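You operate a simulated robot arm through the tools that you are given. There is no shell and no other tool. Be economical: measure what you need, move in short steps, check, and stop when the job is done.

You run a simulated robot arm. Do the job below in one go: nothing can be reset, and whatever is moved stays where it is left.

JOB
Fetch the label roll from the packing bench top and set it on the white check card there.

The check looks at the end state, three seconds after you hand in, the way a careful person would. Anything else that was tipped, shoved, dropped, spilled or broken makes it a failure.

ROBOT AND FRAMES
A 7-joint arm with a two-finger parallel gripper, fixed in place. Base frame: the origin is at the foot of the arm, x ahead of it, y to its left, z up; the work surface is at about z = 0. Lengths are in mm, angles in rad, forces in N, time in s.
With the tool pointing down near the work surface it reaches from about 220 to 580 mm from the base axis. Its first joint turns from -1.152 to 1.152 rad. Payload 2.5 kg.
The tool frame sits at the grasp point between the pads (the TCP): z along the fingers, y along the line on which they close. The tips reach 23 mm beyond it. The gripper opens to 94 mm. The fingers are 38 mm wide and 10 mm thick; the gripper's body (54 by 96 mm) begins 39 mm behind the TCP.
Orientation is that of the tool frame in the base frame, as a unit quaternion [x, y, z, w]. With the fingers straight down and closing along the base's y, the tool's x points along the base's -x, its y along +y and its z along -z.

CONTROLS
- The arm moves only by the tool send_rows. Its argument "increments" is a list of rows, each a list of 6 numbers: the shift along the tool's x, y, z in mm, then the turn, a rotation vector about the tool's x, y, z in degrees. In form: [[x, y, z, ax, ay, az], ...]. A call has 1 to 10 rows; each row is the pose to reach, as a shift and turn from the pose commanded when the call began, along the tool's axes at that moment. "hand" is the finger opening in mm, from 0 to 94, set as the call begins (left out, the last holds). Each row takes 0.2 s and may step no farther than 50 mm and 0.15 rad from the row before; otherwise, or with a gripper value out of range, the whole call is refused. Where a pose cannot be reached the arm comes as near as it can. A force on the tool above 40 N (or 10 N above the force at the start of the call, whichever is more), or a blocked arm, ends the call early, and 0.2 s more pass. Each finger travels about 108 mm/s and halts on what it meets, pressing with about 34 N; the grip force reading is that of the motor and also rises with nothing between the fingers. The clock runs only during rows and for 0.2 s after the last one: add rows that repeat a pose to give the fingers time. The reply holds the time, the measured pose of the TCP, the force on the tool along the base axes, the opening and the grip force, in the units named above and with some noise.
- Cameras (640 x 400 px; columns grow to the right, rows downward): "scene" is fixed at [135.2, -428.9, 546.4]; the picture's right is [0.77, -0.64, 0.00], its down [-0.33, -0.39, -0.86] and it looks along [0.55, 0.66, -0.51] (base axes); focal length 358 px, centre (320, 200). "wrist" rides on the gripper at [-39, 0, -44] in the tool frame; the picture's right is [0.00, -1.00, 0.00], its down [0.97, 0.00, -0.24] and it looks along [0.24, 0.00, 0.97] (tool axes); focal length 218 px, centre (320, 200). There is no depth. A picture from a camera that has moved, and an enlarged one, comes with that camera's place and axes in the base frame and with its lens. The place of the scene camera against the robot may be out by one fixed shift of up to 25 mm in any direction.
- capture(camera): a new picture of that camera. No time passes.
- zoom(camera, box): a new picture of the part [left, top, right, bottom] of that camera's present view, enlarged. No time passes.
- hand_in(): hands the job in; it is judged then, once.

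Work in short steps. Places have to be worked out from the pictures, the camera data and where the tool is seen: move nearer, look again, correct. Check each grasp and each placing, and mend what went wrong. You have 90 turns and 36 pictures in all, those below and enlarged ones among them. Open the gripper and draw the arm clear of the work before you hand the job in, unless the task says otherwise; then end with one line.

The tools are called as a command line: name --pt "numbers of a row" for each row, then --argument value for the rest, lists and objects as JSON in quotes. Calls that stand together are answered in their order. send_rows: Moves the arm, as the interface text tells. Its arguments: {"type":"object","properties":{"increments":{"type":"array"},"hand":{"type":"number"}},"required":["increments"]} The other tools are called the same way: capture (camera) takes a picture; zoom (camera, box) takes an enlarged picture of a part of a camera's view; hand_in () hands the job in.

At the start:

```text
clock: 0.0
tool_pos: [323.3, 44.2, 327.6]
ee_rot: [-0.001, 1.0, 0.0, 0.0]
ft_force: [0.0, 0.0, 0.1]
gripper_width: 93.9
grasp_force: 0.0
```

scene: 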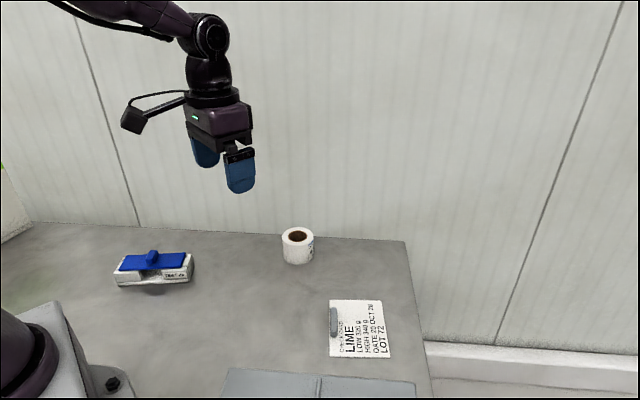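
wrist: 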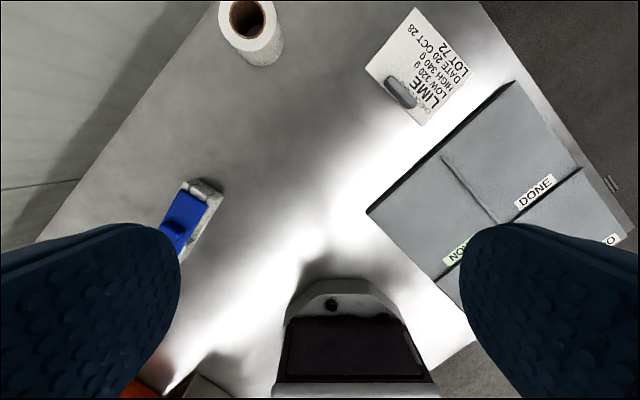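

I'll start with enlarged views of the roll and the card (it has some grey thing on it).

zoom --camera "scene" --box '[260, 210, 420, 370]'

zoom --camera "wrist" --box '[200, 0, 500, 150]'

```text
2.50 times, centred on (340, 290) of scene
camera zoom: at [135.2, -428.9, 546.4], right [0.77, -0.64, 0.0], down [-0.33, -0.39, -0.86], along [0.55, 0.66, -0.51], focal length 895 px, centre (270, -25)
```

zoom: 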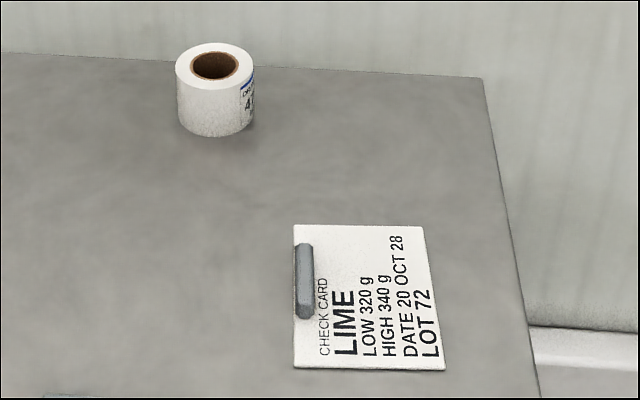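

```text
2.13 times, centred on (350, 75) of wrist
camera zoom: at [363.2, 43.3, 373.3], right [0.0, -1.0, 0.0], down [-0.97, 0.0, 0.24], along [-0.24, 0.0, -0.97], focal length 466 px, centre (256, 467)
```

zoom: 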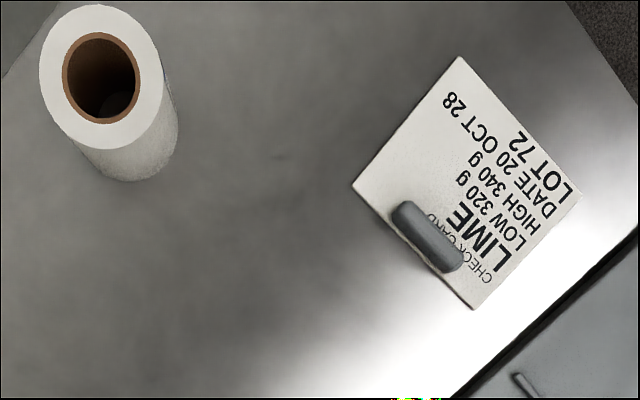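

Roll is about 70 mm across and 55–60 mm tall, near (517, 133). The card centre is about (476, -108), with a raised clip along its arm-side edge. I'll move above the roll at z≈180 and look again.

send_rows --pt "-32 15 24 0 0 0" --pt "-65 30 49 0 0 0" --pt "-97 44 73 0 0 0" --pt "-129 59 98 0 0 0" --pt "-162 74 122 0 0 0" --pt "-194 89 147 0 0 0" --pt "-194 89 147 0 0 0" --hand 94

capture --camera "wrist"

capture --camera "scene"

```text
clock: 1.6
tool_pos: [517.6, 133.2, 180.4]
ee_rot: [0.0, 1.0, 0.0, 0.0]
ft_force: [-0.1, 0.0, 0.9]
gripper_width: 93.9
grasp_force: 0.1
```

```text
31 pictures are left
camera wrist: at [557.7, 132.8, 226.2], right [0.0, -1.0, 0.0], down [-0.97, 0.0, 0.24], along [-0.24, 0.0, -0.97], focal length 218 px, centre (320, 200)
```

wrist: 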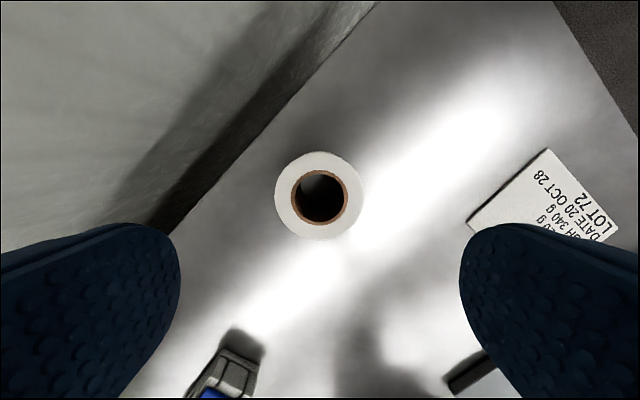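

```text
30 pictures are left
```

scene: 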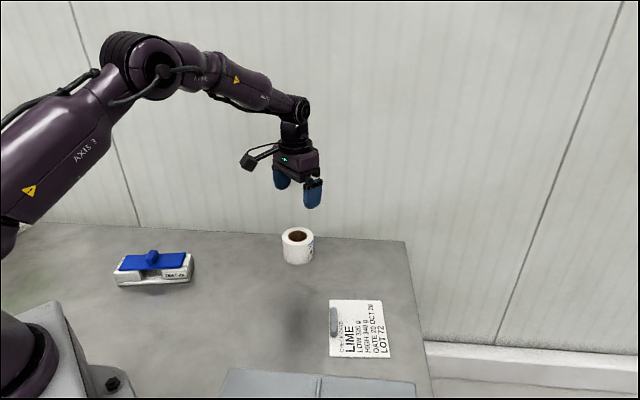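

The roll's centre reads about (519, 133), 72 mm across and about 54 mm tall, nicely between the fingers. I'll go straight down to z≈36 with the fingers open.

send_rows --pt "-1.4 0 36 0 0 0" --pt "-1.4 0 72 0 0 0" --pt "-1.4 0 100 0 0 0" --pt "-1.4 0 124 0 0 0" --pt "-1.4 0 144 0 0 0" --pt "-1.4 0 144 0 0 0" --hand 94

capture --camera "wrist"

zoom --camera "scene" --box '[220, 160, 380, 280]'

```text
clock: 3.0
tool_pos: [517.4, 133.6, 34.7]
ee_rot: [0.0, 1.0, 0.0, 0.0]
ft_force: [0.5, 0.8, -1.6]
gripper_width: 94.2
grasp_force: 0.0
```

```text
29 pictures are left
camera wrist: at [557.5, 132.7, 80.9], right [0.0, -1.0, 0.0], down [-0.97, 0.0, 0.24], along [-0.24, 0.0, -0.97], focal length 218 px, centre (320, 200)
```

wrist: 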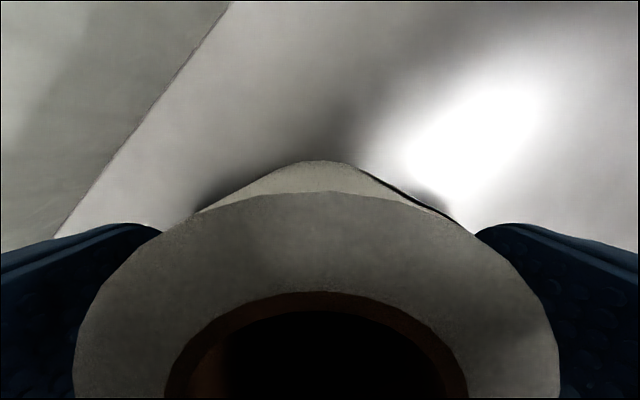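

```text
3.33 times, centred on (300, 220) of scene
camera zoom: at [135.2, -428.9, 546.4], right [0.77, -0.64, 0.0], down [-0.33, -0.39, -0.86], along [0.55, 0.66, -0.51], focal length 1194 px, centre (387, 133)
```

zoom: 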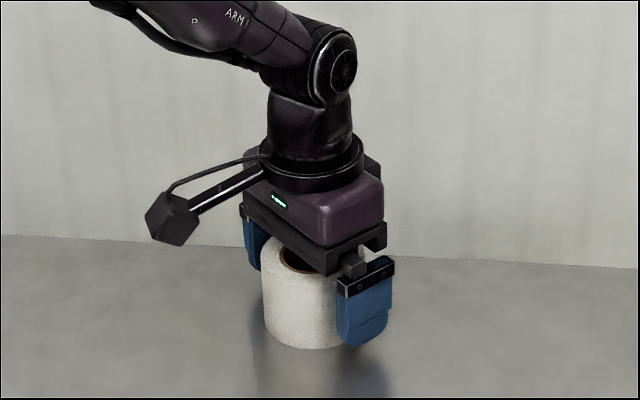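

The fingers straddle the roll evenly, and the force reading is quiet. Closing now while holding the pose.

send_rows --pt "0 0 0 0 0 0" --pt "0 0 0 0 0 0" --pt "0 0 0 0 0 0" --pt "0 0 0 0 0 0" --hand 55

```text
clock: 4.0
tool_pos: [517.5, 134.4, 34.7]
ee_rot: [-0.001, 1.0, -0.001, 0.0]
ft_force: [0.4, -1.0, 0.7]
gripper_width: 72.9
grasp_force: 34.1
```

The grip settled at 72.9 mm and 34 N, which matches the roll. Lifting straight up about 110 mm.

send_rows --pt "0 0 -15 0 0 0" --pt "0 0 -45 0 0 0" --pt "0 0 -80 0 0 0" --pt "0 0 -110 0 0 0" --pt "0 0 -110 0 0 0"

capture --camera "scene"

```text
clock: 5.2
tool_pos: [518.1, 134.1, 146.9]
ee_rot: [0.0, 1.0, 0.0, 0.0]
ft_force: [0.8, -0.3, -0.8]
gripper_width: 54.7
grasp_force: 0.0
```

```text
27 pictures are left
```

scene: 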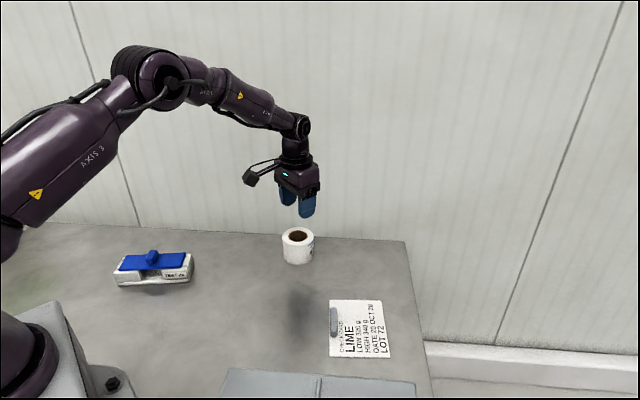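

The roll slipped out: the opening went to 54.7 mm and the force to 0, and the roll is still standing. I'll check where and how it stands before a second try.

capture --camera "wrist"

zoom --camera "scene" --box '[250, 190, 350, 280]'

```text
26 pictures are left
camera wrist: at [558.5, 133.1, 192.7], right [0.0, -1.0, 0.0], down [-0.97, 0.0, 0.24], along [-0.24, 0.0, -0.97], focal length 218 px, centre (320, 200)
```

wrist: 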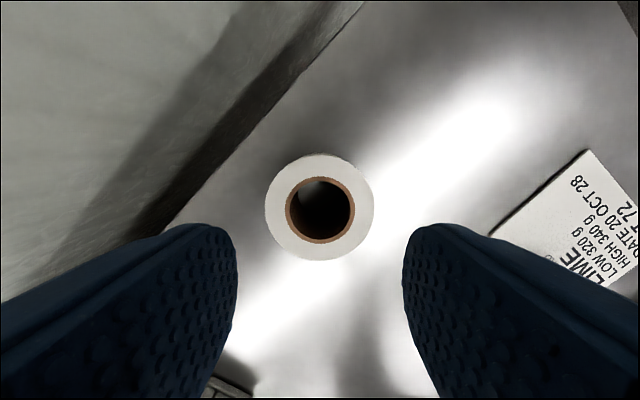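

```text
4.44 times, centred on (300, 235) of scene
camera zoom: at [135.2, -428.9, 546.4], right [0.77, -0.64, 0.0], down [-0.33, -0.39, -0.86], along [0.55, 0.66, -0.51], focal length 1592 px, centre (409, 44)
```

zoom: 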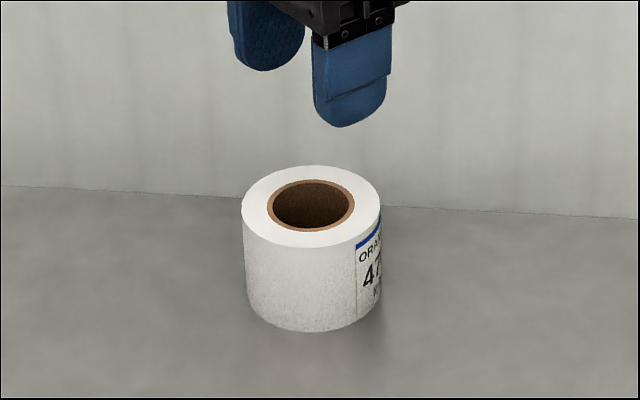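

The roll hasn't moved: still upright at (519.5, 133). The outside may be slick, so I'll grip lower at about its mid-height, squeeze longer and lift slowly while watching the readings.

send_rows --pt "-1.5 -1 0 0 0 0" --pt "-1.5 -1 0 0 0 0" --pt "-1.5 -1 30 0 0 0" --pt "-1.5 -1 60 0 0 0" --pt "-1.5 -1 85 0 0 0" --pt "-1.5 -1 105 0 0 0" --pt "-1.5 -1 117 0 0 0" --pt "-1.5 -1 119 0 0 0" --pt "-1.5 -1 119 0 0 0" --hand 94

```text
clock: 7.2
tool_pos: [520.2, 133.3, 26.8]
ee_rot: [0.0, 1.0, 0.0, 0.0]
ft_force: [0.2, 1.6, 0.2]
gripper_width: 94.4
grasp_force: 0.0
```

At z = 26.8, centred on the roll. Closing with a longer hold.

send_rows --pt "0 0 0 0 0 0" --pt "0 0 0 0 0 0" --pt "0 0 0 0 0 0" --pt "0 0 0 0 0 0" --pt "0 0 0 0 0 0" --hand 30

send_rows --pt "0 0 -1 0 0 0" --pt "0 0 -2 0 0 0" --pt "0 0 -3 0 0 0" --pt "0 0 -4 0 0 0" --pt "0 0 -5 0 0 0" --pt "0 0 -6 0 0 0"

zoom --camera "scene" --box '[250, 190, 350, 280]'

```text
clock: 8.4
tool_pos: [521.2, 133.5, 27.9]
ee_rot: [0.0, 1.0, 0.0, 0.0]
ft_force: [0.0, 0.6, 1.3]
gripper_width: 72.0
grasp_force: 33.8
```

```text
clock: 9.8
tool_pos: [521.4, 133.2, 34.2]
ee_rot: [0.001, 1.0, -0.001, 0.001]
ft_force: [0.4, -0.7, -2.1]
gripper_width: 72.1
grasp_force: 34.2
```

```text
4.44 times, centred on (300, 235) of scene
camera zoom: at [135.2, -428.9, 546.4], right [0.77, -0.64, 0.0], down [-0.33, -0.39, -0.86], along [0.55, 0.66, -0.51], focal length 1592 px, centre (409, 44)
```

zoom: 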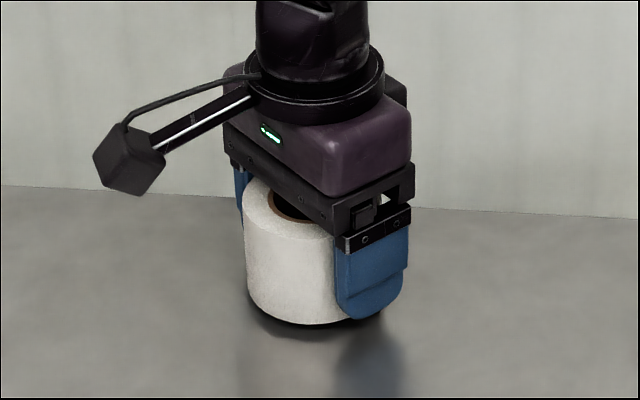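

The roll has come up with the fingers this time; there's a shadow gap under it. Its weight reads about 2–3 N. I'll keep lifting slowly and check for slip.

send_rows --pt "0 0 -2 0 0 0" --pt "0 0 -4 0 0 0" --pt "0 0 -6 0 0 0" --pt "0 0 -8 0 0 0" --pt "0 0 -10 0 0 0" --pt "0 0 -12 0 0 0" --pt "0 0 -14 0 0 0"

zoom --camera "scene" --box '[250, 190, 350, 280]'

```text
clock: 11.4
tool_pos: [520.2, 132.5, 47.4]
ee_rot: [0.0, 1.0, 0.0, 0.0]
ft_force: [0.4, 0.3, -1.5]
gripper_width: 72.1
grasp_force: 33.8
```

```text
4.44 times, centred on (300, 235) of scene
camera zoom: at [135.2, -428.9, 546.4], right [0.77, -0.64, 0.0], down [-0.33, -0.39, -0.86], along [0.55, 0.66, -0.51], focal length 1592 px, centre (409, 44)
```

zoom: 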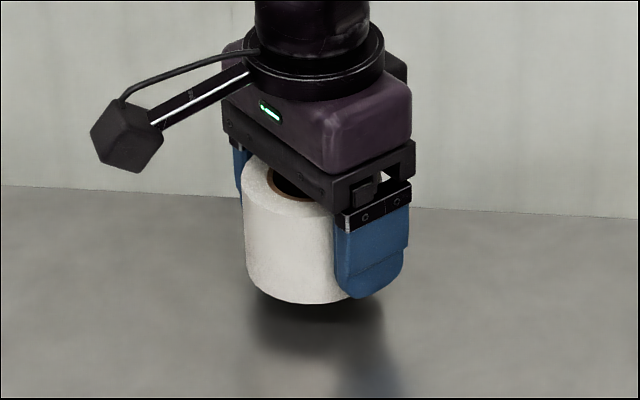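

Still held with no slip. I'll raise it another 15 mm and carry it gently toward the card while starting to turn the tool, so the fingers end up parallel to the card's clip edge.

send_rows --pt "0 0 -3 0 0 0" --pt "0 -3 -7 0 0 1" --pt "1 -10 -11 0 0 3" --pt "3 -22 -15 0 0 6" --pt "6 -39 -18 0 0 9" --pt "9 -58 -20 0 0 12" --pt "12 -77 -20 0 0 15" --pt "14 -94 -20 0 0 18" --pt "16 -106 -20 0 0 20" --pt "17 -112 -20 0 0 20"

```text
clock: 13.6
tool_pos: [503.4, 21.4, 67.6]
ee_rot: [0.174, 0.985, 0.0, 0.0]
ft_force: [0.4, 0.6, -1.2]
gripper_width: 72.5
grasp_force: 34.2
```

Still held (72.5 mm, 34 N), and the turn is going the right way. Taking a wrist view to refine the card's position.

capture --camera "wrist"

capture --camera "scene"

```text
22 pictures are left
camera wrist: at [540.2, 6.4, 113.0], right [-0.34, -0.94, 0.0], down [-0.91, 0.33, 0.24], along [-0.23, 0.08, -0.97], focal length 218 px, centre (320, 200)
```

wrist: 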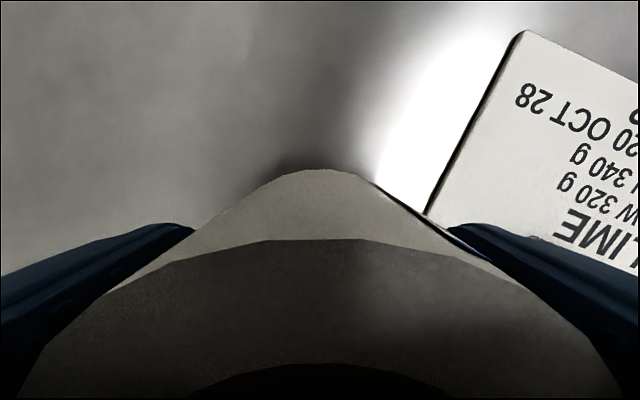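

```text
21 pictures are left
```

scene: 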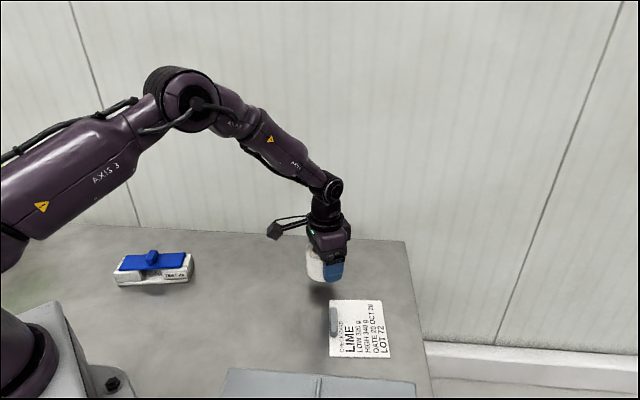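

The card corner comes out again at (556, -94.5), agreeing with the earlier estimate. The target for the roll centre is (482, -114), flat on the card with about 6 mm clear of the clip and of the far edge. Carrying on to hover there.

send_rows --pt "-1 -4 0 0 0 1" --pt "-3 -14 0 0 0 3" --pt "-6 -30 0 0 0 6" --pt "-10 -50 0 0 0 9" --pt "-14 -71 0 0 0 12" --pt "-18.5 -93 0 0 0 15" --pt "-22 -112 0 0 0 17" --pt "-25 -126 0 0 0 19" --pt "-26.8 -134.9 0 0 0 20.5" --pt "-26.8 -134.9 0 0 0 20.5"

zoom --camera "scene" --box '[280, 220, 440, 380]'

capture --camera "wrist"

```text
clock: 15.8
tool_pos: [484.1, -114.0, 68.0]
ee_rot: [0.346, 0.938, 0.0, 0.0]
ft_force: [-0.7, -0.3, -0.6]
gripper_width: 72.2
grasp_force: 33.7
```

```text
2.50 times, centred on (360, 300) of scene
camera zoom: at [135.2, -428.9, 546.4], right [0.77, -0.64, 0.0], down [-0.33, -0.39, -0.86], along [0.55, 0.66, -0.51], focal length 895 px, centre (220, -50)
```

zoom: 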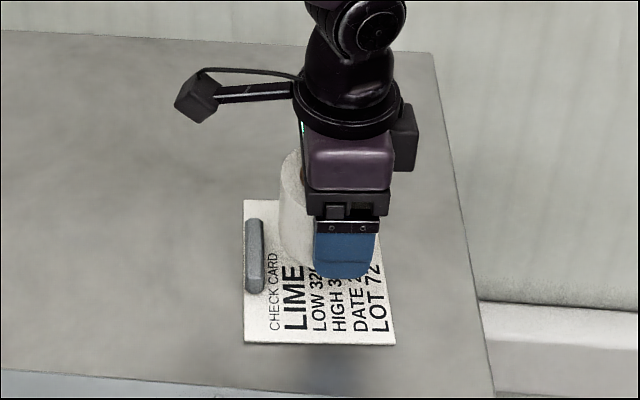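

```text
19 pictures are left
camera wrist: at [512.8, -141.3, 114.0], right [-0.65, -0.76, 0.0], down [-0.74, 0.63, 0.24], along [-0.18, 0.16, -0.97], focal length 218 px, centre (320, 200)
```

wrist: 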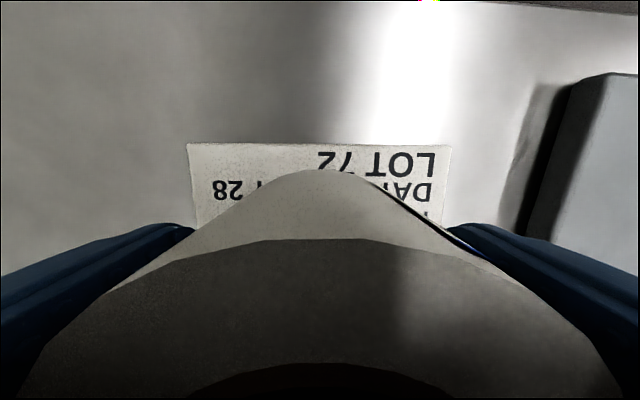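

The roll is centred along the card. It sits slightly closer to the far edge than to the clip, so I'll shift 2 mm toward the clip and lower to just above the card.

send_rows --pt "1 0 2 0 0 0" --pt "2 0 7 0 0 0" --pt "2 0 13 0 0 0" --pt "2 0 19 0 0 0" --pt "2 0 25 0 0 0" --pt "2 0 29 0 0 0" --pt "2 0 32 0 0 0" --pt "2 0 33 0 0 0" --pt "2 0 33 0 0 0"

zoom --camera "scene" --box '[310, 260, 410, 370]'

capture --camera "wrist"

```text
clock: 17.8
tool_pos: [481.6, -112.9, 35.0]
ee_rot: [0.346, 0.938, 0.0, 0.0]
ft_force: [-0.1, 0.3, -1.9]
gripper_width: 71.8
grasp_force: 33.5
```

```text
3.64 times, centred on (360, 315) of scene
camera zoom: at [135.2, -428.9, 546.4], right [0.77, -0.64, 0.0], down [-0.33, -0.39, -0.86], along [0.55, 0.66, -0.51], focal length 1302 px, centre (174, -218)
```

zoom: 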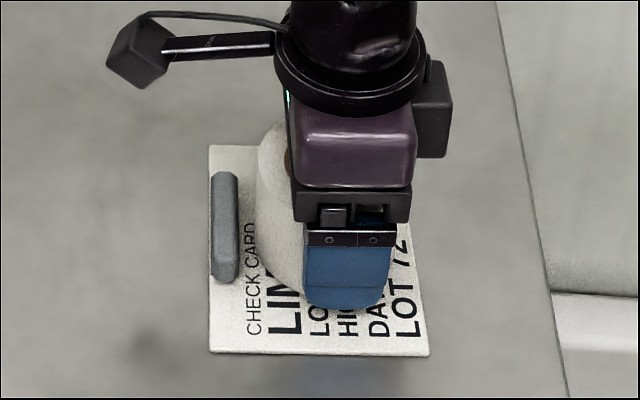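

```text
17 pictures are left
camera wrist: at [510.9, -141.1, 80.4], right [-0.65, -0.76, 0.0], down [-0.74, 0.63, 0.24], along [-0.18, 0.16, -0.97], focal length 218 px, centre (320, 200)
```

wrist: 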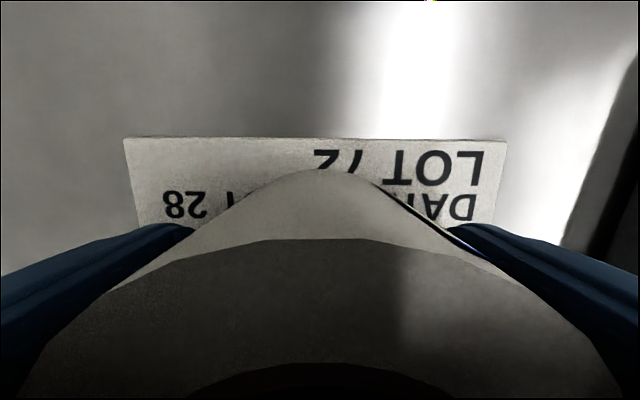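

It hovers about 6 mm up, clear of the clip and inside the card's edges. Lowering in 1 mm steps and watching the force.

send_rows --pt "0 0 1 0 0 0" --pt "0 0 2 0 0 0" --pt "0 0 3 0 0 0" --pt "0 0 4 0 0 0"

```text
clock: 18.8
tool_pos: [481.5, -113.1, 32.1]
ee_rot: [0.346, 0.938, 0.0, 0.0]
ft_force: [-5.4, 1.1, 10.1]
gripper_width: 71.9
grasp_force: 33.6
```

Contact: fz is up to 10 N at z≈32, with a little side force. I'll look closely before releasing, to be sure it isn't resting on the clip.

zoom --camera "scene" --box '[325, 285, 385, 345]'

capture --camera "wrist"

```text
6.67 times, centred on (355, 315) of scene
camera zoom: at [135.1, -428.8, 546.4], right [0.77, -0.64, 0.0], down [-0.33, -0.39, -0.86], along [0.55, 0.66, -0.51], focal length 2388 px, centre (87, -567)
```

zoom: 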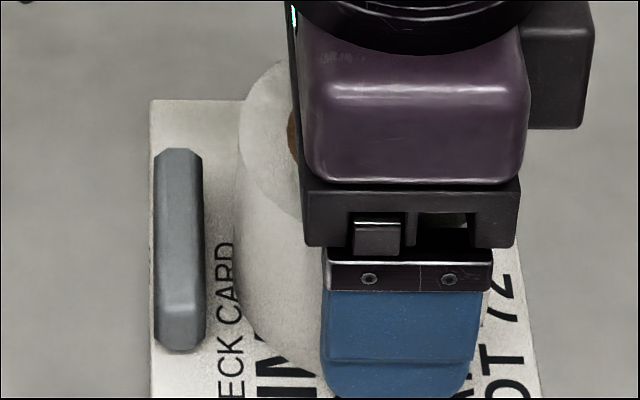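

```text
15 pictures are left
camera wrist: at [511.5, -140.3, 77.3], right [-0.65, -0.76, 0.0], down [-0.74, 0.63, 0.24], along [-0.18, 0.16, -0.97], focal length 218 px, centre (320, 200)
```

wrist: 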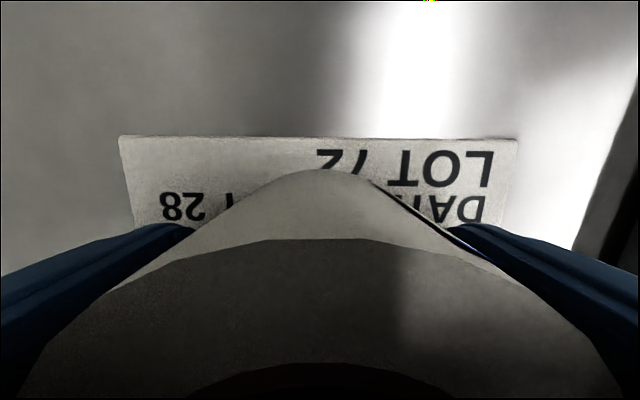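

It's resting on the card with a visible gap to the clip. I'll ease off about half a millimetre and then open.

send_rows --pt "0 0 -0.6 0 0 0" --pt "0 0 -0.6 0 0 0"

send_rows --pt "0 0 0 0 0 0" --pt "0 0 0 0 0 0" --pt "0 0 0 0 0 0" --pt "0 0 0 0 0 0" --hand 92

```text
clock: 19.4
tool_pos: [481.5, -113.9, 30.7]
ee_rot: [0.346, 0.938, 0.0, 0.001]
ft_force: [-3.2, -0.1, 11.3]
gripper_width: 72.1
grasp_force: 33.6
```

```text
clock: 20.4
tool_pos: [483.3, -114.3, 31.8]
ee_rot: [0.347, 0.938, 0.0, 0.0]
ft_force: [0.5, -0.2, -0.8]
gripper_width: 92.3
grasp_force: 0.0
```

Released, and the forces are back to zero. Backing straight up and away.

send_rows --pt "0 0 -8 0 0 0" --pt "0 0 -25 0 0 0" --pt "0 0 -55 0 0 0" --pt "0 0 -95 0 0 0" --pt "0 0 -135 0 0 0" --pt "30 0 -170 0 0 0" --pt "65 0 -200 0 0 0" --pt "100 0 -220 0 0 0" --pt "100 0 -220 0 0 0"

zoom --camera "scene" --box '[290, 220, 450, 380]'

capture --camera "wrist"

```text
clock: 22.4
tool_pos: [405.2, -47.5, 252.6]
ee_rot: [0.346, 0.938, 0.0, 0.0]
ft_force: [-0.5, -0.2, 0.2]
gripper_width: 92.1
grasp_force: 0.0
```

```text
2.50 times, centred on (370, 300) of scene
camera zoom: at [135.2, -428.8, 546.4], right [0.77, -0.64, 0.0], down [-0.33, -0.39, -0.86], along [0.55, 0.66, -0.51], focal length 895 px, centre (195, -50)
```

zoom: 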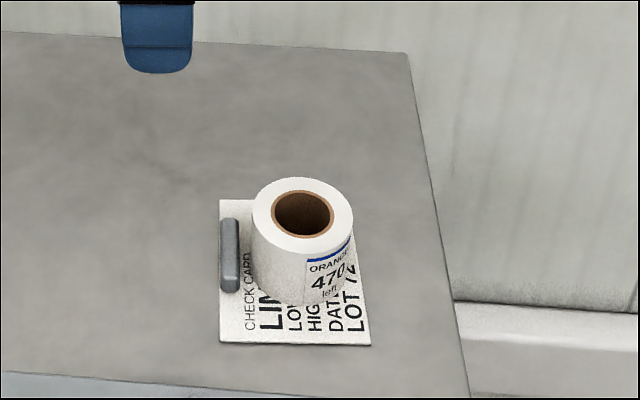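

```text
13 pictures are left
camera wrist: at [434.7, -74.4, 298.4], right [-0.65, -0.76, 0.0], down [-0.74, 0.63, 0.24], along [-0.18, 0.16, -0.97], focal length 218 px, centre (320, 200)
```

wrist: 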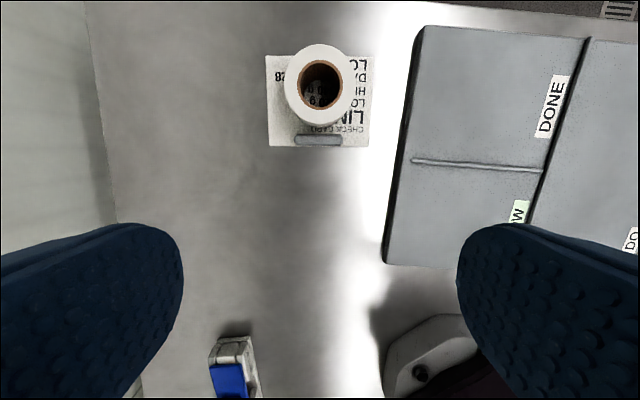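

The roll stands upright and fully on the card, clear of the clip, and nothing else has moved. The gripper is open and away from the work, so I'm handing in.

hand_in

```text
The job is handed in.
```

The label roll is standing upright on the white check card. It slipped from the first grasp, but the second one held. The roll is marked "ORANGE" and the card reads "LIME", in case they were meant to match.
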